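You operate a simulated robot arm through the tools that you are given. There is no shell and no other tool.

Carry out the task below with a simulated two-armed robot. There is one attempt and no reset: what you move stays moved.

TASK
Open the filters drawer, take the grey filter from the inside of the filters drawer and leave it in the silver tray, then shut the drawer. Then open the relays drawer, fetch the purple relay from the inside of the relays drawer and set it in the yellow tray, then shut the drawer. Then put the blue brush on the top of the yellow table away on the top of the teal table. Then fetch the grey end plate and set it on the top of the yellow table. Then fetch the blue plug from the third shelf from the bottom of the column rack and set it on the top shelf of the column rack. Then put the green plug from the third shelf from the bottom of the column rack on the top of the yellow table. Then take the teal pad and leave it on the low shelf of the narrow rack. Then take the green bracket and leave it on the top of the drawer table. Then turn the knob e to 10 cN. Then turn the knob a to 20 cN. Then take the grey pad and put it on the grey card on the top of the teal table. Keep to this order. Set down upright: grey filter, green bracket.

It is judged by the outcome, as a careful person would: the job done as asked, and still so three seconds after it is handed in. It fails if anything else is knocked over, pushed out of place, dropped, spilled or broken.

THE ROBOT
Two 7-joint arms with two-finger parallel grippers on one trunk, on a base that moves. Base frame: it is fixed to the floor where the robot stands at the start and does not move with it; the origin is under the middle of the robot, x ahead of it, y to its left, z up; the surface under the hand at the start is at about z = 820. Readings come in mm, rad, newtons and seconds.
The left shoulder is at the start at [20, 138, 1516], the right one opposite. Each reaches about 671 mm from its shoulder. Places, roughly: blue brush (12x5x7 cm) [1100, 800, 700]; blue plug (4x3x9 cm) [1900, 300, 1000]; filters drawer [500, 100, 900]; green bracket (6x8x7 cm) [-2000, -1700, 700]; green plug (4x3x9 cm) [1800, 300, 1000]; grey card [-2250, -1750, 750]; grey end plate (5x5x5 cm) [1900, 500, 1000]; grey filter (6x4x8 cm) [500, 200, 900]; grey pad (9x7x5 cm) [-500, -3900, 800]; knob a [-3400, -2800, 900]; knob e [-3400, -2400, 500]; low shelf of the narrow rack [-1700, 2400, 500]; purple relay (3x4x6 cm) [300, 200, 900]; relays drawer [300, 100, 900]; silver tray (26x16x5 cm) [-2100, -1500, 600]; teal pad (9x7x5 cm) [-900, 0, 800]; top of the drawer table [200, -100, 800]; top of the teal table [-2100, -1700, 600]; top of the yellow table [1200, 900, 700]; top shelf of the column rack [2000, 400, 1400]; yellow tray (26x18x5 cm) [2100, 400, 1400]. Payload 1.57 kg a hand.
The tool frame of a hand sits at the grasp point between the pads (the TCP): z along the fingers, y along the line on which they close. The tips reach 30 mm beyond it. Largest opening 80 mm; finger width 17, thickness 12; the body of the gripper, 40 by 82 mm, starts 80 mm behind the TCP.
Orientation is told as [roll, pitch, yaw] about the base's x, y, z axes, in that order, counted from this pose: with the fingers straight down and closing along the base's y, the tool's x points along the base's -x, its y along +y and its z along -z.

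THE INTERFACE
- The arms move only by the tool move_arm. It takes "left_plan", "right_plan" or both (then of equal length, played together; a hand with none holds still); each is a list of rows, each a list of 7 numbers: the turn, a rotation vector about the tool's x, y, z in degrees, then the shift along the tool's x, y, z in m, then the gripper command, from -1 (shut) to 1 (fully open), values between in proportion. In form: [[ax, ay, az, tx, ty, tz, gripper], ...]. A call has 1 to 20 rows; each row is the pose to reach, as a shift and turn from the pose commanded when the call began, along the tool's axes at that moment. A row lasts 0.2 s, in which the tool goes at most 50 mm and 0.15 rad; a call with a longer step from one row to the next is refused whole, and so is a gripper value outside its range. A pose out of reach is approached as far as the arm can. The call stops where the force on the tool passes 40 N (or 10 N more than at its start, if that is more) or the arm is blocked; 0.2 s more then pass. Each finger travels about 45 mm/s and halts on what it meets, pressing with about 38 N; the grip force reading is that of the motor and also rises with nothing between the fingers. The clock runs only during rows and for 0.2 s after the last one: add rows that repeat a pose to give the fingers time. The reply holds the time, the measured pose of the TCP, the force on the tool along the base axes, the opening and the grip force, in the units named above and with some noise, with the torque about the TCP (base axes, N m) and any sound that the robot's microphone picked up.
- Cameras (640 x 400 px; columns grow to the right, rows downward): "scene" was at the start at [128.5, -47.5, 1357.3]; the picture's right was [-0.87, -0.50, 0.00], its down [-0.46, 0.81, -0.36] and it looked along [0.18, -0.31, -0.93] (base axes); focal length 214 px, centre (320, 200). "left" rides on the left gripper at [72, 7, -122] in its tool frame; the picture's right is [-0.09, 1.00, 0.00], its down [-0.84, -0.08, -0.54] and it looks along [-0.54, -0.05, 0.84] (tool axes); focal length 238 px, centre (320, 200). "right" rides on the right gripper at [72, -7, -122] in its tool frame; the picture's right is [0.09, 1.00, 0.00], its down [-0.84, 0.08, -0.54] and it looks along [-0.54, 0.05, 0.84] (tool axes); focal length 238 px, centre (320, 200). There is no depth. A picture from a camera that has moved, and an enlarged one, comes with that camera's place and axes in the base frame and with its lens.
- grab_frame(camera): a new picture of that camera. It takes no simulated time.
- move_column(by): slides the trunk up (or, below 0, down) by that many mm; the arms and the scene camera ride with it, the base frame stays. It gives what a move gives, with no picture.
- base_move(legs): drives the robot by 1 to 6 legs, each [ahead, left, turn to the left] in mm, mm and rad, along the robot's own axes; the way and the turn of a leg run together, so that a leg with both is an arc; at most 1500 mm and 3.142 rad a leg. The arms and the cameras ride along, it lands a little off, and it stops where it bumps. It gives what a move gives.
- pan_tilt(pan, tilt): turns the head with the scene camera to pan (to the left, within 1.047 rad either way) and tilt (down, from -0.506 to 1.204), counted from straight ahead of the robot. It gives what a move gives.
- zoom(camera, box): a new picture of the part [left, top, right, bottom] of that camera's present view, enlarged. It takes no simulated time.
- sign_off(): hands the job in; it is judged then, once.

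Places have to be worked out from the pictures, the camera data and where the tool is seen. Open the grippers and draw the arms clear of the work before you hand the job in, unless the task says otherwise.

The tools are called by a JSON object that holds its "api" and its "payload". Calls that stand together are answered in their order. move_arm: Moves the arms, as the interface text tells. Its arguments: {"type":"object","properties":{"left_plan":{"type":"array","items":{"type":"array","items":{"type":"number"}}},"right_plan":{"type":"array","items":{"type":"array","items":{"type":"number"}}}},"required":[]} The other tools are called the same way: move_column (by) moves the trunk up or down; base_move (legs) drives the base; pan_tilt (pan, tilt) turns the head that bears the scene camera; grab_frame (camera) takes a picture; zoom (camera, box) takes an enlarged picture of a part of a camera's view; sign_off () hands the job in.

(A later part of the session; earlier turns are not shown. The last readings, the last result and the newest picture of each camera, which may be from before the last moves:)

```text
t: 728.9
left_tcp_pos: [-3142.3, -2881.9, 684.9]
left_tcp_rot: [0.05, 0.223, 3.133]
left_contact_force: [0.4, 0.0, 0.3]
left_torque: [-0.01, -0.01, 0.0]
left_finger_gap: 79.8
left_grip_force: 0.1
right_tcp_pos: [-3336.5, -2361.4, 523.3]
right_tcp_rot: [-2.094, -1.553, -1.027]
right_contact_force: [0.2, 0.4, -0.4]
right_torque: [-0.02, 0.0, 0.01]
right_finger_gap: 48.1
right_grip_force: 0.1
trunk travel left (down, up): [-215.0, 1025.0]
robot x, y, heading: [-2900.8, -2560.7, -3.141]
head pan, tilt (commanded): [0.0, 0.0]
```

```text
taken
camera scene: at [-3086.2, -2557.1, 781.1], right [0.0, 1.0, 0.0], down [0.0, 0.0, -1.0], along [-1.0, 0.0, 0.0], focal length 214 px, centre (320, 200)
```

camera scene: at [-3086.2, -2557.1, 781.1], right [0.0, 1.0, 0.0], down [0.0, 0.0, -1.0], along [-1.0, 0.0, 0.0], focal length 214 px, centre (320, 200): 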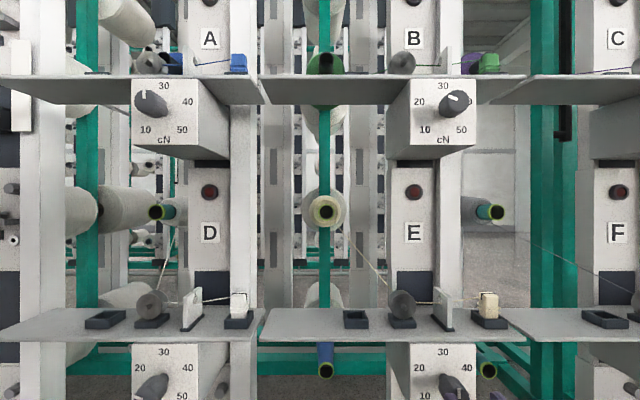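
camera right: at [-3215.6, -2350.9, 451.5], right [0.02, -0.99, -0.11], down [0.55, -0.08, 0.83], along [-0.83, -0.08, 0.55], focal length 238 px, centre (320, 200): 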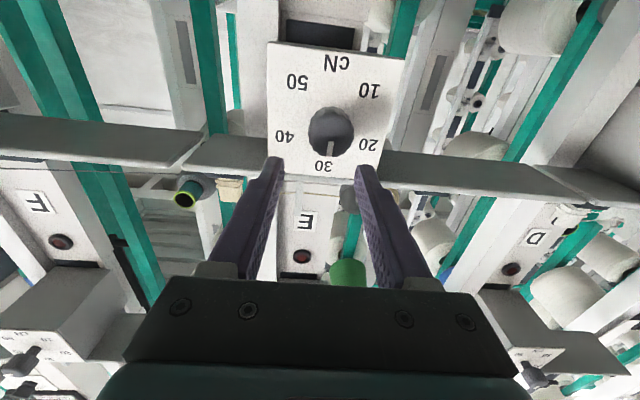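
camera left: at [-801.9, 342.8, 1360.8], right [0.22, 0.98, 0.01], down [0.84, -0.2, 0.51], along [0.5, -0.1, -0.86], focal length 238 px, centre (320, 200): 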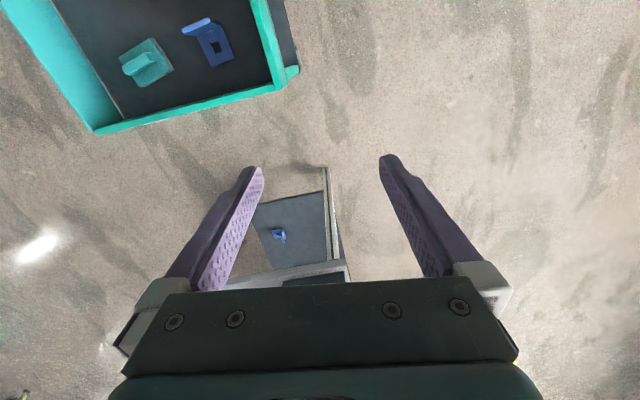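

Triangulation puts the knob's front at x≈-3375, y≈-2367, z≈501. I move down 21 mm and sideways 6 mm to align, then look.

{"api": "move_arm", "payload": {"right_plan": [[0, 0, 0, 0.021, 0.006, 0, 0.2], [0, 0, 0, 0.021, 0.006, 0.012, 0.2]]}}

{"api": "grab_frame", "payload": {"camera": "right"}}

{"api": "zoom", "payload": {"camera": "scene", "box": [360, 310, 520, 400]}}

```text
t: 729.5
left_tcp_pos: [-3144.5, -2880.9, 684.9]
left_tcp_rot: [0.051, 0.223, 3.129]
left_contact_force: [-0.2, 0.3, -1.0]
left_torque: [-0.01, -0.01, -0.01]
left_finger_gap: 80.0
left_grip_force: 0.0
right_tcp_pos: [-3350.5, -2366.1, 503.3]
right_tcp_rot: [-2.135, -1.552, -0.985]
right_contact_force: [0.0, -0.2, 0.5]
right_torque: [0.0, -0.01, 0.02]
right_finger_gap: 47.9
right_grip_force: 0.0
trunk travel left (down, up): [-215.0, 1025.0]
robot x, y, heading: [-2902.0, -2559.2, 3.145]
head pan, tilt (commanded): [0.0, 0.0]
```

```text
taken
camera right: at [-3229.6, -2356.7, 430.6], right [0.02, -0.99, -0.11], down [0.55, -0.08, 0.83], along [-0.83, -0.08, 0.55], focal length 238 px, centre (320, 200)
```

right: 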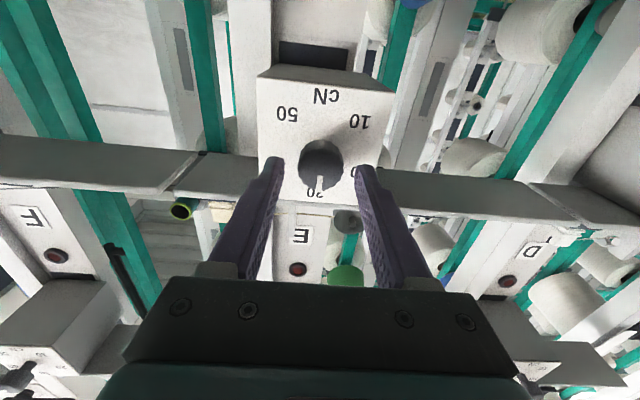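

```text
4.00 times, centred on (440, 355) of scene
camera zoom: at [-3087.5, -2556.9, 781.3], right [0.0, 1.0, 0.0], down [0.0, 0.0, -1.0], along [-1.0, 0.0, 0.0], focal length 858 px, centre (-160, -420)
```

zoom: 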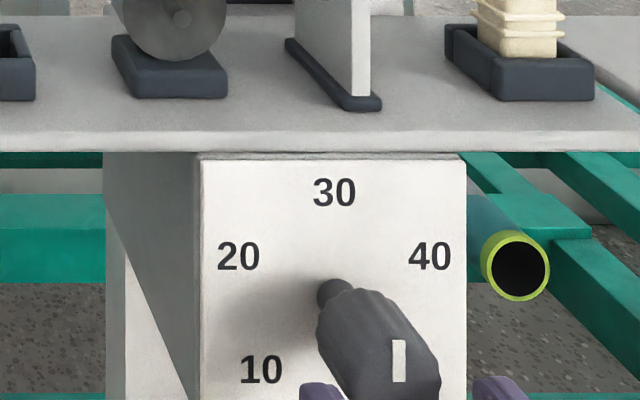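

The knob is centred between the fingertips (panel face at x≈-3424). I advance 30 mm so the fingers cover the knob.

{"api": "move_arm", "payload": {"right_plan": [[0, 0, 0, 0, 0, 0.015, 0.2], [0, 0, 0, 0, 0, 0.028, 0.2]]}}

{"api": "grab_frame", "payload": {"camera": "right"}}

{"api": "zoom", "payload": {"camera": "scene", "box": [360, 310, 520, 400]}}

```text
t: 730.1
left_tcp_pos: [-3143.5, -2882.2, 685.6]
left_tcp_rot: [0.051, 0.223, 3.132]
left_contact_force: [-0.2, 0.0, -0.6]
left_torque: [0.01, 0.02, 0.0]
left_finger_gap: 79.9
left_grip_force: 0.0
right_tcp_pos: [-3378.4, -2367.8, 503.3]
right_tcp_rot: [-2.15, -1.554, -0.971]
right_contact_force: [0.0, -0.3, -0.3]
right_torque: [0.0, 0.01, 0.02]
right_finger_gap: 48.1
right_grip_force: 0.1
trunk travel left (down, up): [-215.0, 1025.0]
robot x, y, heading: [-2900.6, -2556.7, 3.141]
head pan, tilt (commanded): [0.0, 0.0]
```

```text
taken
camera right: at [-3257.1, -2357.4, 430.9], right [0.02, -0.99, -0.11], down [0.55, -0.08, 0.83], along [-0.83, -0.08, 0.55], focal length 238 px, centre (320, 200)
```

right: 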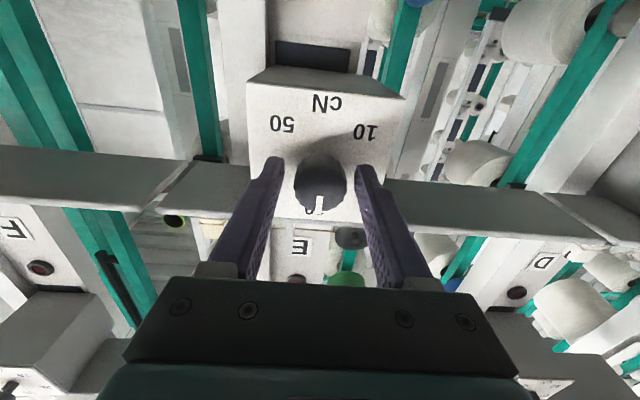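

```text
4.00 times, centred on (440, 355) of scene
camera zoom: at [-3087.1, -2557.0, 781.2], right [0.0, 1.0, 0.0], down [0.0, 0.0, -1.0], along [-1.0, 0.0, 0.0], focal length 858 px, centre (-160, -420)
```

zoom: 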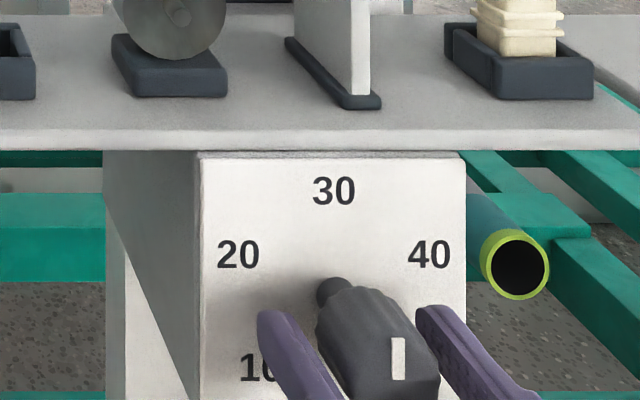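

The fingers bracket the knob. I pre-rotate the open gripper by +67.5° about its axis so that a single grip can turn the full 135° counter-clockwise.

{"api": "move_arm", "payload": {"right_plan": [[0, 0, 8.4, 0, 0, 0, 0.2], [0, 0, 16.9, 0, 0, 0, 0.2], [0, 0, 25.3, 0, 0, 0, 0.2], [0, 0, 33.7, 0, 0, 0, 0.2], [0, 0, 42.2, 0, 0, 0, 0.2], [0, 0, 50.6, 0, 0, 0, 0.2], [0, 0, 59, 0, 0, 0, 0.2], [0, 0, 67.5, 0, 0, 0, 0.2]]}}

{"api": "grab_frame", "payload": {"camera": "right"}}

{"api": "zoom", "payload": {"camera": "scene", "box": [360, 310, 520, 400]}}

```text
t: 731.9
left_tcp_pos: [-3143.0, -2881.4, 685.6]
left_tcp_rot: [0.051, 0.224, 3.133]
left_contact_force: [-0.3, -0.2, 0.2]
left_torque: [0.03, -0.01, -0.05]
left_finger_gap: 79.9
left_grip_force: 0.1
right_tcp_pos: [-3376.6, -2367.3, 502.5]
right_tcp_rot: [1.582, -0.405, 1.588]
right_contact_force: [0.0, 0.3, 0.5]
right_torque: [0.02, 0.03, -0.01]
right_finger_gap: 47.9
right_grip_force: 0.1
trunk travel left (down, up): [-215.0, 1025.0]
robot x, y, heading: [-2893.9, -2554.3, -3.144]
head pan, tilt (commanded): [0.0, 0.0]
```

```text
taken
camera right: at [-3254.5, -2428.7, 468.1], right [0.02, -0.48, 0.88], down [0.53, 0.75, 0.4], along [-0.85, 0.46, 0.27], focal length 238 px, centre (320, 200)
```

right: 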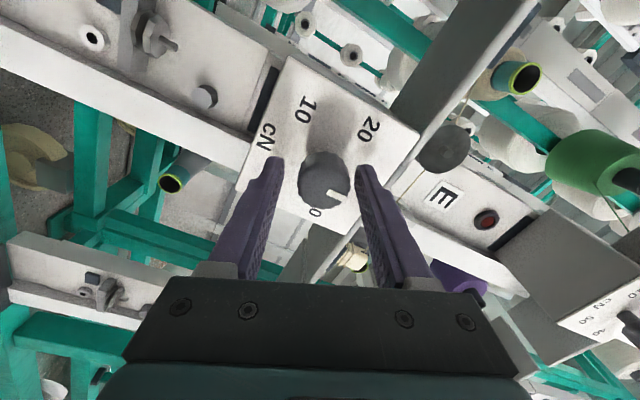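

```text
4.00 times, centred on (440, 355) of scene
camera zoom: at [-3086.6, -2557.0, 781.1], right [0.0, 1.0, 0.0], down [0.0, 0.0, -1.0], along [-1.0, 0.0, 0.0], focal length 858 px, centre (-160, -420)
```

zoom: 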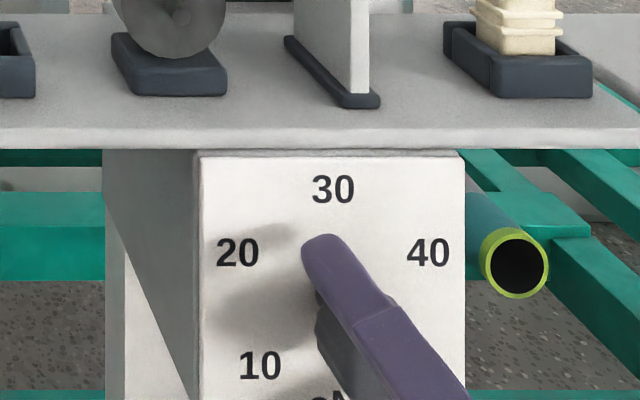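

The pre-rotation worked. I close on the knob.

{"api": "move_arm", "payload": {"right_plan": [[0, 0, 0, 0, 0, 0, -0.1], [0, 0, 0, 0, 0, 0, -0.4], [0, 0, 0, 0, 0, 0, -0.6], [0, 0, 0, 0, 0, 0, -0.6]]}}

{"api": "grab_frame", "payload": {"camera": "right"}}

```text
t: 732.9
left_tcp_pos: [-3142.5, -2881.7, 685.7]
left_tcp_rot: [0.05, 0.223, 3.134]
left_contact_force: [0.7, -0.7, -0.1]
left_torque: [-0.01, -0.03, 0.0]
left_finger_gap: 80.2
left_grip_force: 0.0
right_tcp_pos: [-3378.1, -2368.5, 503.9]
right_tcp_rot: [1.587, -0.409, 1.587]
right_contact_force: [5.7, -3.0, 14.9]
right_torque: [0.01, 0.31, 0.22]
right_finger_gap: 33.1
right_grip_force: 37.9
trunk travel left (down, up): [-215.0, 1025.0]
robot x, y, heading: [-2895.8, -2556.6, -3.14]
head pan, tilt (commanded): [0.0, 0.0]
```

```text
taken
camera right: at [-3254.9, -2429.5, 469.1], right [0.02, -0.48, 0.88], down [0.53, 0.75, 0.39], along [-0.85, 0.46, 0.27], focal length 238 px, centre (320, 200)
```

right: 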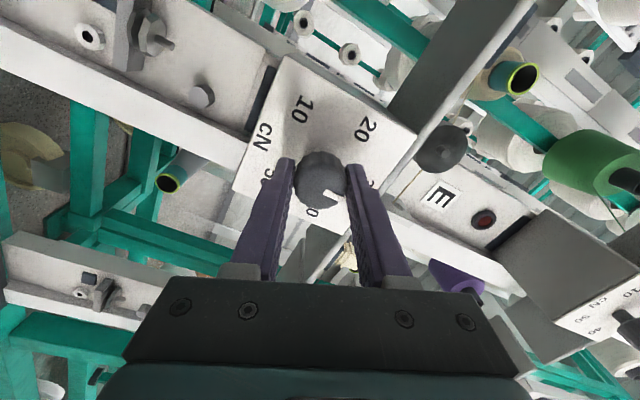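

The knob is held (33 mm). I turn it 135° counter-clockwise in small steps, with a 2 mm centring correction.

{"api": "move_arm", "payload": {"right_plan": [[0, 0, 0, -0.0008, 0.002, 0, -0.7], [0, 0, -8.4, -0.0008, 0.002, 0, -0.7], [0, 0, -16.8, -0.0008, 0.002, 0, -0.7], [0, 0, -25.2, -0.0008, 0.002, 0, -0.7], [0, 0, -33.6, -0.0008, 0.002, 0, -0.7], [0, 0, -42, -0.0008, 0.002, 0, -0.7], [0, 0, -50.4, -0.0008, 0.002, 0, -0.7], [0, 0, -58.8, -0.0008, 0.002, 0, -0.7], [0, 0, -67.2, -0.0008, 0.002, 0, -0.7]]}}

{"api": "grab_frame", "payload": {"camera": "right"}}

{"api": "zoom", "payload": {"camera": "scene", "box": [360, 310, 520, 400]}}

```text
t: 734.9
left_tcp_pos: [-3142.9, -2880.6, 686.4]
left_tcp_rot: [0.05, 0.224, 3.133]
left_contact_force: [-0.6, 1.1, -0.3]
left_torque: [0.0, 0.01, -0.02]
left_finger_gap: 80.2
left_grip_force: 0.0
right_tcp_pos: [-3378.7, -2367.2, 502.9]
right_tcp_rot: [-2.065, -1.556, -1.055]
right_contact_force: [-1.2, -0.2, -1.3]
right_torque: [-0.02, -0.89, -0.11]
right_finger_gap: 33.4
right_grip_force: 41.1
trunk travel left (down, up): [-215.0, 1025.0]
robot x, y, heading: [-2896.5, -2558.9, 3.141]
head pan, tilt (commanded): [0.0, 0.0]
```

```text
taken
camera right: at [-3256.4, -2357.9, 432.4], right [0.02, -0.99, -0.1], down [0.55, -0.08, 0.83], along [-0.84, -0.07, 0.54], focal length 238 px, centre (320, 200)
```

right: 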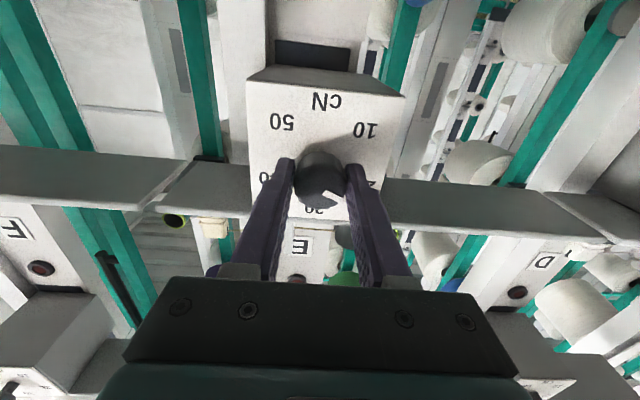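

```text
4.00 times, centred on (440, 355) of scene
camera zoom: at [-3087.1, -2557.4, 781.1], right [0.0, 1.0, 0.0], down [0.0, 0.0, -1.0], along [-1.0, 0.0, 0.0], focal length 858 px, centre (-160, -420)
```

zoom: 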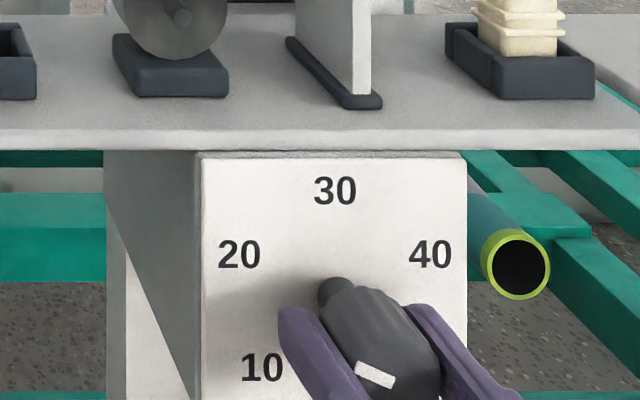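

The mark now points at 20 as expected. I continue another 67.5°.

{"api": "move_arm", "payload": {"right_plan": [[0, 0, -8.4, 0, 0, 0, -0.7], [0, 0, -16.8, 0, 0, 0, -0.7], [0, 0, -25.2, 0, 0, 0, -0.7], [0, 0, -33.6, 0, 0, 0, -0.7], [0, 0, -42, 0, 0, 0, -0.7], [0, 0, -50.4, 0, 0, 0, -0.7], [0, 0, -58.8, 0, 0, 0, -0.7], [0, 0, -66, 0, 0, 0, -0.7], [0, 0, -66, 0, 0, 0, -0.7]]}}

{"api": "grab_frame", "payload": {"camera": "right"}}

{"api": "zoom", "payload": {"camera": "right", "box": [240, 80, 420, 220]}}

{"api": "zoom", "payload": {"camera": "scene", "box": [360, 310, 520, 400]}}

```text
t: 736.9
left_tcp_pos: [-3142.6, -2881.5, 685.4]
left_tcp_rot: [0.051, 0.223, 3.133]
left_contact_force: [1.2, -0.7, 0.1]
left_torque: [0.01, 0.02, 0.01]
left_finger_gap: 79.9
left_grip_force: 0.0
right_tcp_pos: [-3376.6, -2367.3, 504.5]
right_tcp_rot: [-1.579, -0.407, -1.546]
right_contact_force: [-4.3, 1.3, -11.1]
right_torque: [0.06, -0.08, 0.07]
right_finger_gap: 33.2
right_grip_force: 41.3
trunk travel left (down, up): [-215.0, 1025.0]
robot x, y, heading: [-2894.1, -2556.5, -3.146]
head pan, tilt (commanded): [0.0, 0.0]
```

```text
taken
camera right: at [-3257.1, -2295.9, 482.4], right [0.0, -0.31, -0.95], down [0.56, -0.79, 0.25], along [-0.83, -0.53, 0.17], focal length 238 px, centre (320, 200)
```

right: 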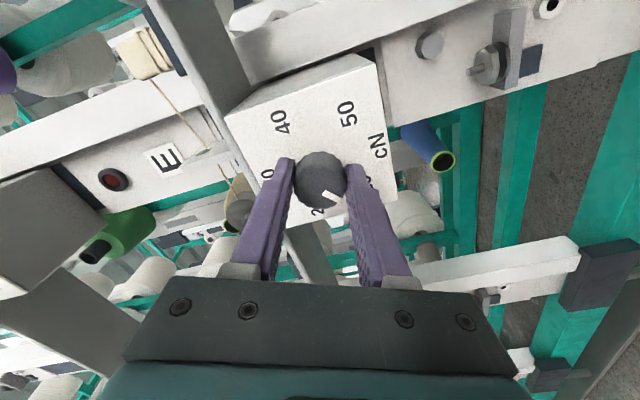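

```text
2.86 times, centred on (330, 150) of right
camera zoom: at [-3257.1, -2295.9, 482.4], right [0.0, -0.31, -0.95], down [0.56, -0.79, 0.25], along [-0.83, -0.53, 0.17], focal length 681 px, centre (291, 343)
```

zoom: 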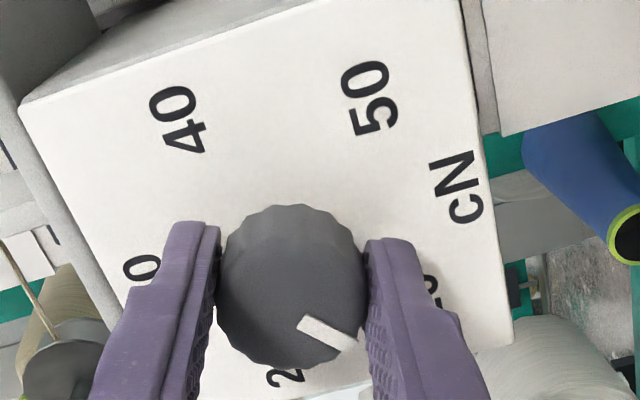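

```text
4.00 times, centred on (440, 355) of scene
camera zoom: at [-3086.8, -2556.7, 781.1], right [0.0, 1.0, 0.0], down [0.0, 0.0, -1.0], along [-1.0, 0.0, 0.0], focal length 858 px, centre (-160, -420)
```

zoom: 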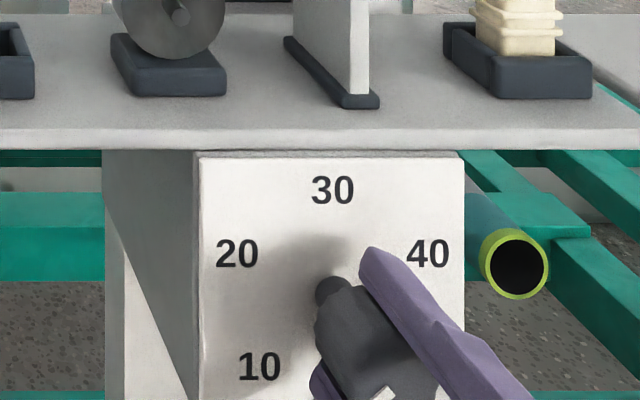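

About 133° turned. I release the knob, back off, un-rotate the hand, and check the dial head-on with the head camera.

{"api": "move_arm", "payload": {"right_plan": [[0, 0, 0, 0, 0, 0, -0.1], [0, 0, 0, 0, 0, 0, 0.2], [0, 0, 0, 0, 0, 0, 0.25], [0, 0, 0, 0, 0, -0.03, 0.25], [0, 0, 0, 0, 0, -0.07, 0.25], [0, 0, 8.4, 0, 0, -0.11, 0.25], [0, 0, 16.8, 0, 0, -0.11, 0.25], [0, 0, 25.2, 0, 0, -0.11, 0.25], [0, 0, 33.6, 0, 0, -0.11, 0.25], [0, 0, 42, 0, 0, -0.11, 0.25], [0, 0, 50.4, 0, 0, -0.11, 0.25], [0, 0, 58.8, 0, 0, -0.11, 0.25], [0, 0, 66, 0, 0, -0.11, 0.25]]}}

{"api": "base_move", "payload": {"legs": [[-120, -190, 0]]}}

{"api": "move_column", "payload": {"by": -200}}

{"api": "zoom", "payload": {"camera": "scene", "box": [260, 150, 400, 270]}}

```text
t: 739.7
left_tcp_pos: [-3143.3, -2880.5, 685.7]
left_tcp_rot: [0.051, 0.223, 3.134]
left_contact_force: [0.4, 0.1, -0.6]
left_torque: [0.05, -0.01, 0.01]
left_finger_gap: 79.8
left_grip_force: 0.1
right_tcp_pos: [-3266.3, -2364.4, 504.3]
right_tcp_rot: [-2.423, -1.558, -0.699]
right_contact_force: [0.4, 0.0, 0.9]
right_torque: [0.04, 0.01, 0.01]
right_finger_gap: 50.1
right_grip_force: 0.0
trunk travel left (down, up): [-215.0, 1025.0]
robot x, y, heading: [-2896.1, -2561.0, -3.146]
head pan, tilt (commanded): [0.0, 0.0]
```

```text
t: 741.4
left_tcp_pos: [-3022.7, -2694.0, 685.6]
left_tcp_rot: [0.05, 0.225, 3.131]
left_contact_force: [-0.7, 0.0, 0.0]
left_torque: [-0.01, 0.0, 0.0]
left_finger_gap: 80.0
left_grip_force: 0.0
right_tcp_pos: [-3144.5, -2177.9, 502.7]
right_tcp_rot: [-2.36, -1.557, -0.76]
right_contact_force: [-0.2, 0.4, 0.2]
right_torque: [0.02, 0.0, 0.03]
right_finger_gap: 50.1
right_grip_force: 0.2
trunk travel left (down, up): [-215.0, 1025.0]
robot x, y, heading: [-2775.6, -2369.5, 3.14]
head pan, tilt (commanded): [0.0, 0.0]
```

```text
t: 743.6
left_tcp_pos: [-3020.9, -2695.6, 486.1]
left_tcp_rot: [0.052, 0.223, 3.132]
left_contact_force: [-0.1, 0.2, -0.4]
left_torque: [-0.01, -0.01, -0.02]
left_finger_gap: 80.0
left_grip_force: 0.1
right_tcp_pos: [-3143.8, -2177.8, 304.2]
right_tcp_rot: [-2.336, -1.557, -0.787]
right_contact_force: [0.3, 0.5, -0.9]
right_torque: [-0.06, 0.01, 0.0]
right_finger_gap: 49.7
right_grip_force: 0.1
trunk travel left (down, up): [-15.0, 1225.0]
robot x, y, heading: [-2774.5, -2371.6, 3.141]
head pan, tilt (commanded): [0.0, 0.0]
```

```text
3.33 times, centred on (330, 210) of scene
camera zoom: at [-2964.5, -2370.2, 581.2], right [0.0, 1.0, 0.0], down [0.0, 0.0, -1.0], along [-1.0, 0.0, 0.0], focal length 715 px, centre (287, 167)
```

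zoom: 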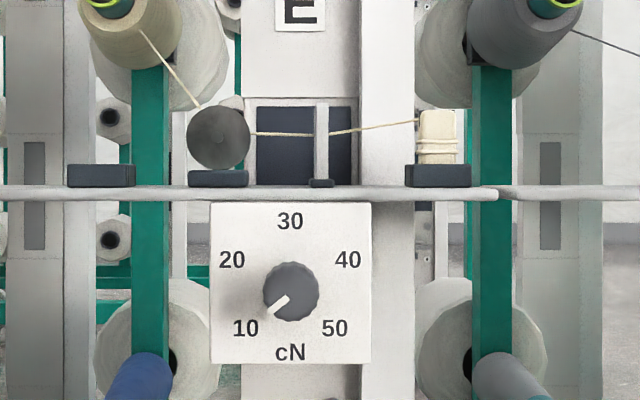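

The pointer is near 10. I zoom further to measure its angle precisely.

{"api": "zoom", "payload": {"camera": "scene", "box": [300, 205, 350, 265]}}

```text
6.67 times, centred on (325, 235) of scene
camera zoom: at [-2964.5, -2370.2, 581.2], right [0.0, 1.0, 0.0], down [0.0, 0.0, -1.0], along [-1.0, 0.0, 0.0], focal length 1430 px, centre (287, -33)
```

zoom: 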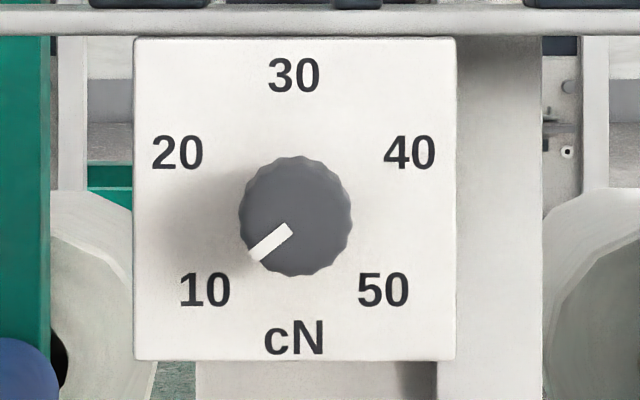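

With the front face's perspective taken into account the pointer is at ≈218° (about 11 cN); 10 is at 225°. I go back to give it the remaining ~7° counter-clockwise.

{"api": "move_column", "payload": {"by": 201}}

{"api": "base_move", "payload": {"legs": [[121, 190, 0]]}}

{"api": "grab_frame", "payload": {"camera": "right"}}

```text
t: 745.8
left_tcp_pos: [-3021.8, -2694.1, 687.1]
left_tcp_rot: [0.051, 0.223, 3.132]
left_contact_force: [0.4, -0.3, 0.0]
left_torque: [-0.01, -0.03, 0.04]
left_finger_gap: 80.1
left_grip_force: 0.1
right_tcp_pos: [-3144.1, -2177.2, 503.7]
right_tcp_rot: [-2.333, -1.557, -0.788]
right_contact_force: [0.0, -0.1, 0.2]
right_torque: [-0.02, -0.02, 0.01]
right_finger_gap: 50.2
right_grip_force: 0.1
trunk travel left (down, up): [-216.0, 1024.0]
robot x, y, heading: [-2776.9, -2371.0, 3.141]
head pan, tilt (commanded): [0.0, 0.0]
```

```text
t: 747.5
left_tcp_pos: [-3140.0, -2883.4, 686.7]
left_tcp_rot: [0.049, 0.224, 3.132]
left_contact_force: [-0.2, 0.4, 0.3]
left_torque: [0.01, 0.0, 0.02]
left_finger_gap: 80.0
left_grip_force: 0.0
right_tcp_pos: [-3265.5, -2366.8, 505.0]
right_tcp_rot: [-2.279, -1.555, -0.839]
right_contact_force: [0.4, 0.0, -0.5]
right_torque: [0.02, 0.01, 0.02]
right_finger_gap: 50.1
right_grip_force: 0.1
trunk travel left (down, up): [-216.0, 1024.0]
robot x, y, heading: [-2893.8, -2559.1, -3.14]
head pan, tilt (commanded): [0.0, 0.0]
```

```text
taken
camera right: at [-3144.3, -2356.4, 433.1], right [0.02, -0.99, -0.1], down [0.55, -0.07, 0.83], along [-0.83, -0.07, 0.55], focal length 238 px, centre (320, 200)
```

right: 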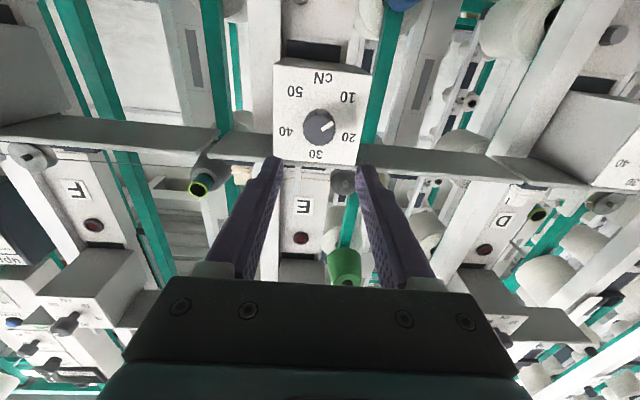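

I advance onto the knob again, grip, turn 7.5° counter-clockwise, and release.

{"api": "move_arm", "payload": {"right_plan": [[0, 0, 0, 0, -0.0015, 0.04, 0.25], [0, 0, 0, 0, -0.0015, 0.08, 0.25], [0, 0, 0, 0, -0.0015, 0.105, 0.25], [0, 0, 0, 0, -0.0015, 0.113, 0.25]]}}

{"api": "move_arm", "payload": {"right_plan": [[0, 0, 0, 0, 0, 0, -0.1], [0, 0, 0, 0, 0, 0, -0.5], [0, 0, 0, 0, 0, 0, -0.7], [0, 0, 0, 0, 0, 0, -0.7]]}}

{"api": "zoom", "payload": {"camera": "right", "box": [240, 80, 420, 220]}}

```text
t: 748.5
left_tcp_pos: [-3140.4, -2883.2, 685.3]
left_tcp_rot: [0.049, 0.224, 3.133]
left_contact_force: [-1.0, 0.2, 0.5]
left_torque: [0.01, -0.01, 0.0]
left_finger_gap: 79.8
left_grip_force: 0.1
right_tcp_pos: [-3378.3, -2368.1, 506.2]
right_tcp_rot: [-2.31, -1.556, -0.809]
right_contact_force: [-0.2, 0.4, 0.3]
right_torque: [0.0, 0.02, 0.02]
right_finger_gap: 50.0
right_grip_force: 0.1
trunk travel left (down, up): [-216.0, 1024.0]
robot x, y, heading: [-2890.9, -2557.0, -3.14]
head pan, tilt (commanded): [0.0, 0.0]
```

```text
t: 749.5
left_tcp_pos: [-3141.5, -2882.7, 687.7]
left_tcp_rot: [0.05, 0.224, 3.134]
left_contact_force: [-0.2, 0.0, 0.4]
left_torque: [0.05, 0.01, -0.04]
left_finger_gap: 80.1
left_grip_force: 0.1
right_tcp_pos: [-3378.1, -2366.9, 506.2]
right_tcp_rot: [-2.32, -1.558, -0.799]
right_contact_force: [0.1, -1.0, 0.2]
right_torque: [-0.02, -0.09, 0.05]
right_finger_gap: 33.5
right_grip_force: 39.3
trunk travel left (down, up): [-216.0, 1024.0]
robot x, y, heading: [-2895.4, -2557.4, -3.14]
head pan, tilt (commanded): [0.0, 0.0]
```

```text
2.86 times, centred on (330, 150) of right
camera zoom: at [-3257.7, -2357.9, 433.9], right [0.02, -0.99, -0.1], down [0.55, -0.07, 0.83], along [-0.83, -0.07, 0.55], focal length 681 px, centre (291, 343)
```

zoom: 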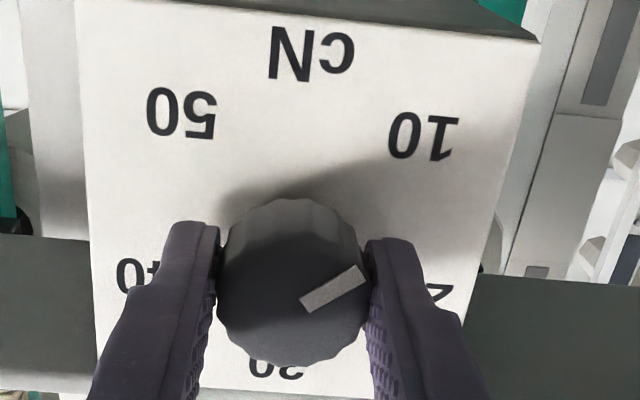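

Well centred this time. I turn it 7.5° counter-clockwise and hold, then release and back off.

{"api": "move_arm", "payload": {"right_plan": [[0, 0, -3.5, 0, 0, 0, -0.7], [0, 0, -7.5, 0, 0, 0, -0.7], [0, 0, -7.5, 0, 0, 0, -0.7], [0, 0, -7.5, 0, 0, 0, -0.7]]}}

{"api": "zoom", "payload": {"camera": "right", "box": [240, 80, 420, 220]}}

{"api": "move_arm", "payload": {"right_plan": [[0, 0, 0, 0, 0, 0, -0.1], [0, 0, 0, 0, 0, 0, 0.25], [0, 0, 0, 0, 0, 0, 0.25], [0, 0, 0, 0, 0, -0.03, 0.25], [0, 0, 0, 0, 0, -0.07, 0.25], [0, 0, 7.5, 0, 0, -0.11, 0.25]]}}

{"api": "base_move", "payload": {"legs": [[-120, -190, 0]]}}

{"api": "move_column", "payload": {"by": -200}}

{"api": "zoom", "payload": {"camera": "scene", "box": [300, 205, 350, 265]}}

```text
t: 750.5
left_tcp_pos: [-3141.0, -2883.7, 686.8]
left_tcp_rot: [0.051, 0.222, 3.133]
left_contact_force: [-0.9, 0.2, -0.2]
left_torque: [0.01, 0.01, 0.01]
left_finger_gap: 80.2
left_grip_force: 0.1
right_tcp_pos: [-3378.0, -2366.8, 505.9]
right_tcp_rot: [-1.635, -1.429, -1.485]
right_contact_force: [-1.1, 0.3, -1.8]
right_torque: [-0.56, 0.07, 0.04]
right_finger_gap: 33.4
right_grip_force: 41.6
trunk travel left (down, up): [-216.0, 1024.0]
robot x, y, heading: [-2893.0, -2560.9, -3.142]
head pan, tilt (commanded): [0.0, 0.0]
```

```text
2.86 times, centred on (330, 150) of right
camera zoom: at [-3257.8, -2348.7, 435.5], right [0.02, -0.97, -0.23], down [0.55, -0.18, 0.81], along [-0.83, -0.14, 0.53], focal length 681 px, centre (291, 343)
```

zoom: 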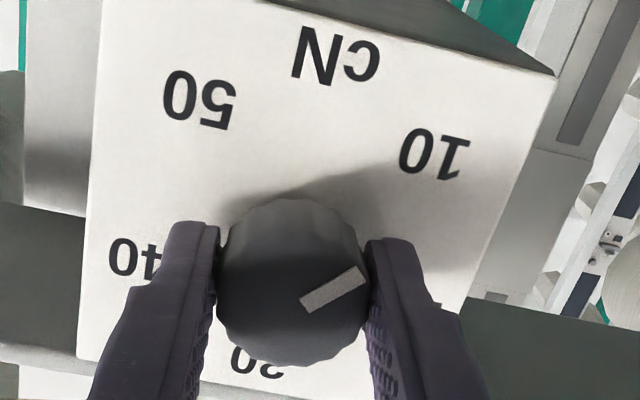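

```text
t: 751.9
left_tcp_pos: [-3139.9, -2881.6, 687.0]
left_tcp_rot: [0.05, 0.224, 3.133]
left_contact_force: [-0.1, -0.1, 0.0]
left_torque: [-0.01, 0.02, 0.01]
left_finger_gap: 80.1
left_grip_force: 0.0
right_tcp_pos: [-3267.0, -2364.4, 504.7]
right_tcp_rot: [-2.247, -1.559, -0.873]
right_contact_force: [-0.5, -0.3, 0.3]
right_torque: [-0.03, 0.0, 0.0]
right_finger_gap: 49.9
right_grip_force: 0.2
trunk travel left (down, up): [-216.0, 1024.0]
robot x, y, heading: [-2896.9, -2563.5, -3.138]
head pan, tilt (commanded): [0.0, 0.0]
```

```text
t: 753.6
left_tcp_pos: [-3023.2, -2693.6, 686.3]
left_tcp_rot: [0.051, 0.224, 3.132]
left_contact_force: [-0.6, -0.1, 0.6]
left_torque: [0.0, 0.0, 0.0]
left_finger_gap: 79.5
left_grip_force: 0.1
right_tcp_pos: [-3151.3, -2174.6, 505.3]
right_tcp_rot: [-2.353, -1.558, -0.768]
right_contact_force: [0.1, -0.5, 0.5]
right_torque: [0.02, -0.03, 0.01]
right_finger_gap: 49.9
right_grip_force: 0.1
trunk travel left (down, up): [-216.0, 1024.0]
robot x, y, heading: [-2775.7, -2367.3, -3.14]
head pan, tilt (commanded): [0.0, 0.0]
```

```text
t: 755.7
left_tcp_pos: [-3022.5, -2693.4, 486.7]
left_tcp_rot: [0.05, 0.223, 3.133]
left_contact_force: [0.1, 0.2, 0.3]
left_torque: [-0.02, 0.0, -0.02]
left_finger_gap: 80.0
left_grip_force: 0.1
right_tcp_pos: [-3150.0, -2174.7, 305.7]
right_tcp_rot: [-2.329, -1.557, -0.791]
right_contact_force: [-0.4, -0.5, -0.4]
right_torque: [-0.01, -0.01, -0.01]
right_finger_gap: 50.0
right_grip_force: 0.0
trunk travel left (down, up): [-16.0, 1224.0]
robot x, y, heading: [-2777.7, -2364.6, -3.141]
head pan, tilt (commanded): [0.0, 0.0]
```

```text
6.67 times, centred on (325, 235) of scene
camera zoom: at [-2966.7, -2368.8, 582.2], right [0.0, 1.0, 0.0], down [0.0, 0.0, -1.0], along [-1.0, 0.0, 0.0], focal length 1430 px, centre (287, -33)
```

zoom: 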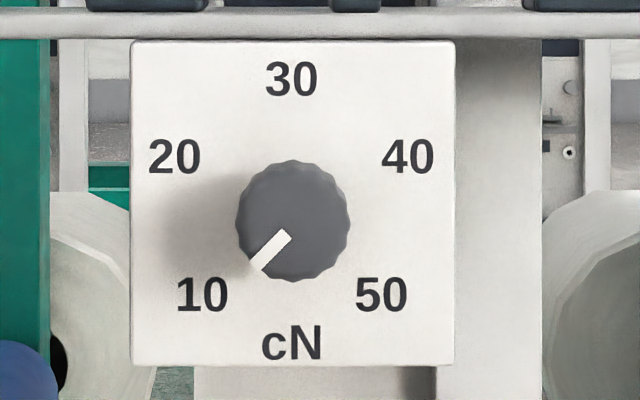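

Pointer e is now at ≈224–225°, i.e. 10 cN. Next knob a: I raise the trunk and slide along to view dial A head-on.

{"api": "move_column", "payload": {"by": 400}}

{"api": "base_move", "payload": {"legs": [[0, 441, 0]]}}

{"api": "grab_frame", "payload": {"camera": "scene"}}

{"api": "zoom", "payload": {"camera": "scene", "box": [290, 200, 350, 270]}}

```text
t: 759.6
left_tcp_pos: [-3022.0, -2693.0, 886.9]
left_tcp_rot: [0.051, 0.224, 3.131]
left_contact_force: [0.9, -0.3, 0.3]
left_torque: [0.03, 0.03, 0.0]
left_finger_gap: 79.9
left_grip_force: 0.0
right_tcp_pos: [-3150.1, -2175.1, 705.7]
right_tcp_rot: [-2.327, -1.556, -0.792]
right_contact_force: [0.6, 0.4, 0.4]
right_torque: [0.02, 0.01, -0.02]
right_finger_gap: 50.1
right_grip_force: 0.0
trunk travel left (down, up): [-416.0, 824.0]
robot x, y, heading: [-2778.7, -2369.7, -3.141]
head pan, tilt (commanded): [0.0, 0.0]
```

```text
t: 762.2
left_tcp_pos: [-3021.2, -3135.4, 886.3]
left_tcp_rot: [0.052, 0.224, 3.135]
left_contact_force: [-0.1, -0.2, 0.3]
left_torque: [0.03, 0.02, 0.01]
left_finger_gap: 79.8
left_grip_force: 0.0
right_tcp_pos: [-3150.0, -2616.8, 703.9]
right_tcp_rot: [-2.327, -1.557, -0.789]
right_contact_force: [-0.4, 0.2, 0.3]
right_torque: [0.01, 0.0, -0.02]
right_finger_gap: 49.9
right_grip_force: 0.0
trunk travel left (down, up): [-416.0, 824.0]
robot x, y, heading: [-2776.2, -2811.6, -3.133]
head pan, tilt (commanded): [0.0, 0.0]
```

```text
taken
camera scene: at [-2966.0, -2811.0, 982.1], right [0.0, 1.0, 0.0], down [0.0, 0.0, -1.0], along [-1.0, 0.0, 0.0], focal length 214 px, centre (320, 200)
```

scene: 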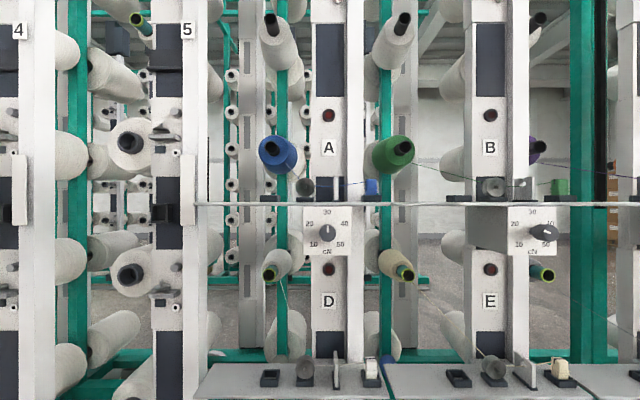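

```text
5.71 times, centred on (320, 235) of scene
camera zoom: at [-2966.0, -2811.0, 982.1], right [0.0, 1.0, 0.0], down [0.0, 0.0, -1.0], along [-1.0, 0.0, 0.0], focal length 1226 px, centre (320, 0)
```

zoom: 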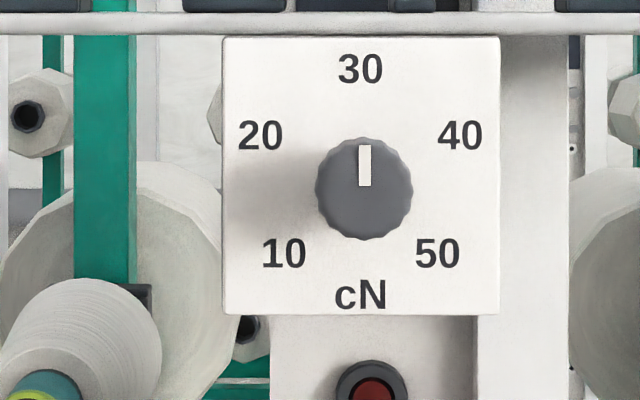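

Knob a points to 30, so it needs 67.5° counter-clockwise to 20. Its axis is at y≈-2796, z≈916. I move the hand in front of it.

{"api": "move_column", "payload": {"by": 211}}

{"api": "base_move", "payload": {"legs": [[0, 180, -0.008], [118, 0, 0]]}}

{"api": "grab_frame", "payload": {"camera": "right"}}

{"api": "grab_frame", "payload": {"camera": "scene"}}

```text
t: 764.5
left_tcp_pos: [-3021.9, -3135.1, 1097.0]
left_tcp_rot: [0.052, 0.224, 3.133]
left_contact_force: [-0.2, -0.1, 0.2]
left_torque: [-0.01, -0.01, 0.01]
left_finger_gap: 80.0
left_grip_force: 0.0
right_tcp_pos: [-3149.1, -2617.1, 915.8]
right_tcp_rot: [-2.313, -1.556, -0.804]
right_contact_force: [-0.1, -1.0, 0.9]
right_torque: [0.01, -0.02, 0.01]
right_finger_gap: 50.2
right_grip_force: 0.1
trunk travel left (down, up): [-627.0, 613.0]
robot x, y, heading: [-2775.7, -2810.1, -3.141]
head pan, tilt (commanded): [0.0, 0.0]
```

```text
t: 766.8
left_tcp_pos: [-3141.8, -3313.2, 1097.2]
left_tcp_rot: [0.051, 0.223, 3.127]
left_contact_force: [0.1, -0.5, -0.5]
left_torque: [0.0, 0.0, -0.01]
left_finger_gap: 79.9
left_grip_force: 0.1
right_tcp_pos: [-3265.3, -2793.0, 915.4]
right_tcp_rot: [-2.303, -1.557, -0.82]
right_contact_force: [-0.3, 0.0, -0.3]
right_torque: [-0.02, -0.03, 0.03]
right_finger_gap: 49.8
right_grip_force: 0.1
trunk travel left (down, up): [-627.0, 613.0]
robot x, y, heading: [-2894.6, -2990.5, 3.139]
head pan, tilt (commanded): [0.0, 0.0]
```

```text
taken
camera right: at [-3144.6, -2784.3, 844.4], right [0.02, -0.99, -0.1], down [0.55, -0.08, 0.83], along [-0.83, -0.07, 0.55], focal length 238 px, centre (320, 200)
```

right: 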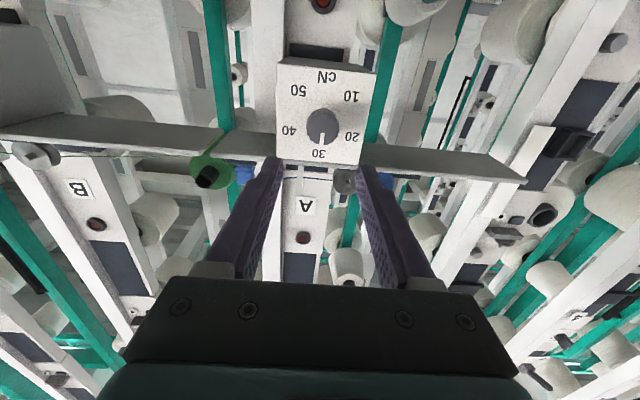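

```text
taken
camera scene: at [-3083.2, -2988.3, 1193.2], right [0.0, 1.0, 0.0], down [0.0, 0.0, -1.0], along [-1.0, 0.0, 0.0], focal length 214 px, centre (320, 200)
```

scene: 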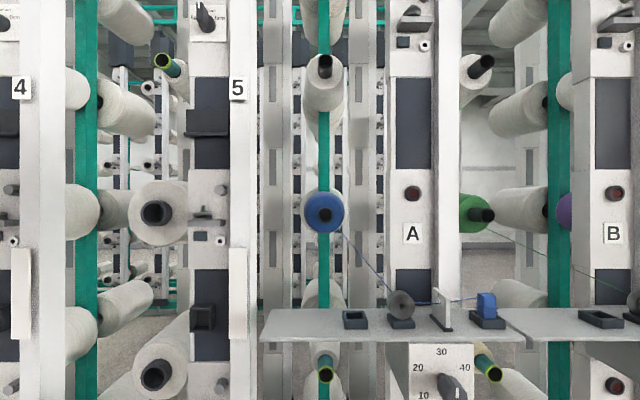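

Alignment matches the earlier approach. I pre-rotate the hand +34°, advance onto the knob and grip it.

{"api": "move_arm", "payload": {"right_plan": [[0, 0, 8.4, 0, 0, 0.02, 0.25], [0, 0, 16.9, 0, 0, 0.04, 0.25], [0, 0, 25.3, 0, 0, 0.06, 0.25], [0, 0, 33.75, 0, 0, 0.08, 0.25], [0, 0, 33.75, 0, 0, 0.1, 0.25], [0, 0, 33.75, 0, 0, 0.113, 0.25]]}}

{"api": "grab_frame", "payload": {"camera": "right"}}

{"api": "move_arm", "payload": {"right_plan": [[0, 0, 0, 0, 0, 0, -0.1], [0, 0, 0, 0, 0, 0, -0.5], [0, 0, 0, 0, 0, 0, -0.8], [0, 0, 0, 0, 0, 0, -0.8]]}}

{"api": "zoom", "payload": {"camera": "right", "box": [240, 80, 420, 220]}}

```text
t: 768.2
left_tcp_pos: [-3140.5, -3312.5, 1097.2]
left_tcp_rot: [0.049, 0.224, 3.128]
left_contact_force: [-0.3, -0.6, -0.4]
left_torque: [-0.02, -0.02, -0.02]
left_finger_gap: 79.7
left_grip_force: 0.1
right_tcp_pos: [-3378.5, -2795.8, 917.8]
right_tcp_rot: [1.587, -0.99, 1.573]
right_contact_force: [0.1, 0.0, 0.5]
right_torque: [-0.01, 0.0, -0.02]
right_finger_gap: 50.0
right_grip_force: 0.0
trunk travel left (down, up): [-627.0, 613.0]
robot x, y, heading: [-2892.5, -2991.3, 3.141]
head pan, tilt (commanded): [0.0, 0.0]
```

```text
taken
camera right: at [-3256.5, -2827.4, 854.0], right [0.02, -0.88, 0.47], down [0.54, 0.4, 0.74], along [-0.84, 0.24, 0.49], focal length 238 px, centre (320, 200)
```

right: 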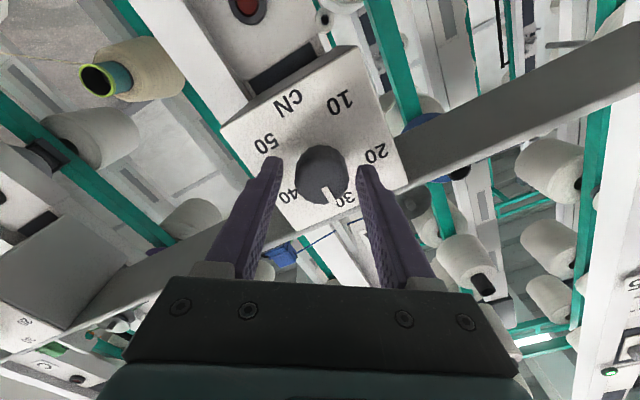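

```text
t: 769.2
left_tcp_pos: [-3140.5, -3311.7, 1098.0]
left_tcp_rot: [0.05, 0.222, 3.128]
left_contact_force: [-0.6, -1.1, 0.9]
left_torque: [-0.02, 0.0, 0.01]
left_finger_gap: 80.2
left_grip_force: 0.1
right_tcp_pos: [-3378.6, -2795.1, 918.2]
right_tcp_rot: [1.588, -0.991, 1.572]
right_contact_force: [0.6, -1.6, 2.1]
right_torque: [0.02, -0.06, 0.08]
right_finger_gap: 33.6
right_grip_force: 38.9
trunk travel left (down, up): [-627.0, 613.0]
robot x, y, heading: [-2893.9, -2995.2, 3.135]
head pan, tilt (commanded): [0.0, 0.0]
```

```text
2.86 times, centred on (330, 150) of right
camera zoom: at [-3256.6, -2827.7, 854.2], right [0.02, -0.88, 0.47], down [0.54, 0.4, 0.74], along [-0.84, 0.24, 0.49], focal length 681 px, centre (291, 343)
```

zoom: 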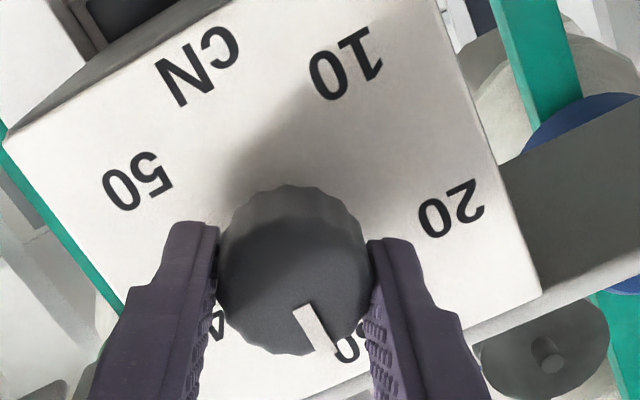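

Gripped and centred. I turn it 69° counter-clockwise (allowing a little for slip), hold, then release and back off.

{"api": "move_arm", "payload": {"right_plan": [[0, 0, -7.7, 0, 0, 0, -0.8], [0, 0, -15.4, 0, 0, 0, -0.8], [0, 0, -23, 0, 0, 0, -0.8], [0, 0, -30.7, 0, 0, 0, -0.8], [0, 0, -38.4, 0, 0, 0, -0.8], [0, 0, -46, 0, 0, 0, -0.8], [0, 0, -53.7, 0, 0, 0, -0.8], [0, 0, -61.4, 0, 0, 0, -0.8], [0, 0, -69, 0, 0, 0, -0.8], [0, 0, -69, 0, 0, 0, -0.8]]}}

{"api": "zoom", "payload": {"camera": "right", "box": [240, 80, 420, 220]}}

{"api": "move_arm", "payload": {"right_plan": [[0, 0, 0, 0, 0, 0, -0.1], [0, 0, 0, 0, 0, 0, 0.25], [0, 0, 0, 0, 0, 0, 0.25], [0, 0, 0, 0, 0, -0.03, 0.25], [0, 0, 0, 0, 0, -0.07, 0.25], [0, 0, 8.4, 0, 0, -0.113, 0.25], [0, 0, 16.8, 0, 0, -0.113, 0.25], [0, 0, 25.2, 0, 0, -0.113, 0.25], [0, 0, 33.75, 0, 0, -0.113, 0.25]]}}

{"api": "base_move", "payload": {"legs": [[-118, -180, 0]]}}

{"api": "move_column", "payload": {"by": -210}}

{"api": "zoom", "payload": {"camera": "scene", "box": [290, 200, 350, 270]}}

```text
t: 771.4
left_tcp_pos: [-3141.5, -3314.9, 1097.7]
left_tcp_rot: [0.053, 0.223, 3.128]
left_contact_force: [0.2, 0.1, 0.8]
left_torque: [0.0, 0.02, -0.01]
left_finger_gap: 80.0
left_grip_force: 0.1
right_tcp_pos: [-3377.6, -2799.8, 917.3]
right_tcp_rot: [-1.591, -0.945, -1.534]
right_contact_force: [7.2, -17.8, 13.6]
right_torque: [0.02, 0.21, 0.45]
right_finger_gap: 33.3
right_grip_force: 41.4
trunk travel left (down, up): [-627.0, 613.0]
robot x, y, heading: [-2896.3, -2989.7, 3.141]
head pan, tilt (commanded): [0.0, 0.0]
```

```text
2.86 times, centred on (330, 150) of right
camera zoom: at [-3258.3, -2750.1, 862.7], right [0.01, -0.75, -0.66], down [0.56, -0.54, 0.63], along [-0.83, -0.37, 0.42], focal length 681 px, centre (291, 343)
```

zoom: 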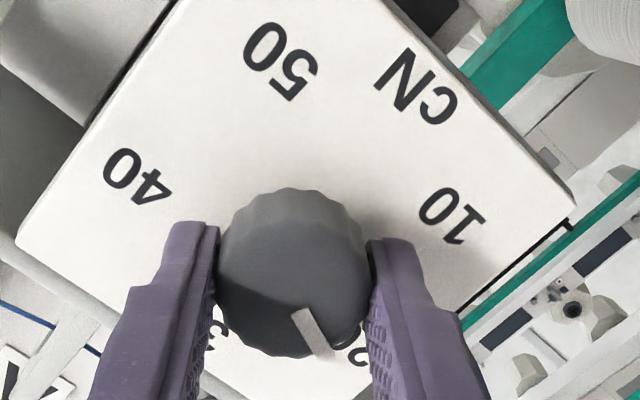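

```text
t: 773.4
left_tcp_pos: [-3140.3, -3312.5, 1097.6]
left_tcp_rot: [0.05, 0.224, 3.128]
left_contact_force: [0.2, 0.2, 0.3]
left_torque: [0.03, -0.02, 0.02]
left_finger_gap: 80.1
left_grip_force: 0.1
right_tcp_pos: [-3266.1, -2792.6, 916.1]
right_tcp_rot: [-1.827, -1.535, -1.299]
right_contact_force: [0.9, -0.1, 0.4]
right_torque: [0.0, -0.01, 0.01]
right_finger_gap: 49.9
right_grip_force: 0.1
trunk travel left (down, up): [-627.0, 613.0]
robot x, y, heading: [-2895.4, -2991.3, 3.141]
head pan, tilt (commanded): [0.0, 0.0]
```

```text
t: 775.1
left_tcp_pos: [-3020.9, -3135.7, 1097.0]
left_tcp_rot: [0.052, 0.223, 3.127]
left_contact_force: [-0.3, 0.4, -0.1]
left_torque: [-0.01, 0.02, -0.01]
left_finger_gap: 80.4
left_grip_force: 0.1
right_tcp_pos: [-3145.7, -2614.4, 917.8]
right_tcp_rot: [-1.818, -1.532, -1.309]
right_contact_force: [-0.2, 0.2, -1.1]
right_torque: [-0.02, -0.01, 0.0]
right_finger_gap: 50.1
right_grip_force: 0.1
trunk travel left (down, up): [-627.0, 613.0]
robot x, y, heading: [-2771.2, -2811.3, 3.138]
head pan, tilt (commanded): [0.0, 0.0]
```

```text
t: 777.3
left_tcp_pos: [-3022.0, -3135.1, 886.9]
left_tcp_rot: [0.05, 0.224, 3.128]
left_contact_force: [-0.1, -1.2, 0.7]
left_torque: [0.01, -0.02, -0.03]
left_finger_gap: 80.0
left_grip_force: 0.1
right_tcp_pos: [-3146.0, -2615.6, 706.4]
right_tcp_rot: [-1.821, -1.535, -1.302]
right_contact_force: [-0.7, 0.3, 0.4]
right_torque: [0.0, -0.03, -0.04]
right_finger_gap: 50.0
right_grip_force: 0.1
trunk travel left (down, up): [-417.0, 823.0]
robot x, y, heading: [-2775.8, -2814.8, 3.136]
head pan, tilt (commanded): [0.0, 0.0]
```

```text
5.71 times, centred on (320, 235) of scene
camera zoom: at [-2963.9, -2811.3, 983.2], right [0.0, 1.0, 0.0], down [0.0, 0.0, -1.0], along [-1.0, 0.0, 0.0], focal length 1226 px, centre (320, 0)
```

zoom: 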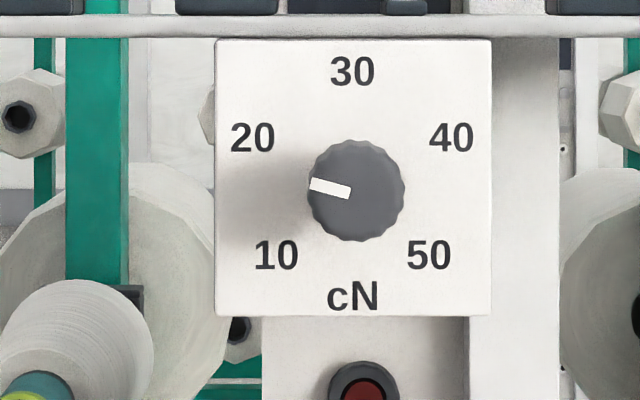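

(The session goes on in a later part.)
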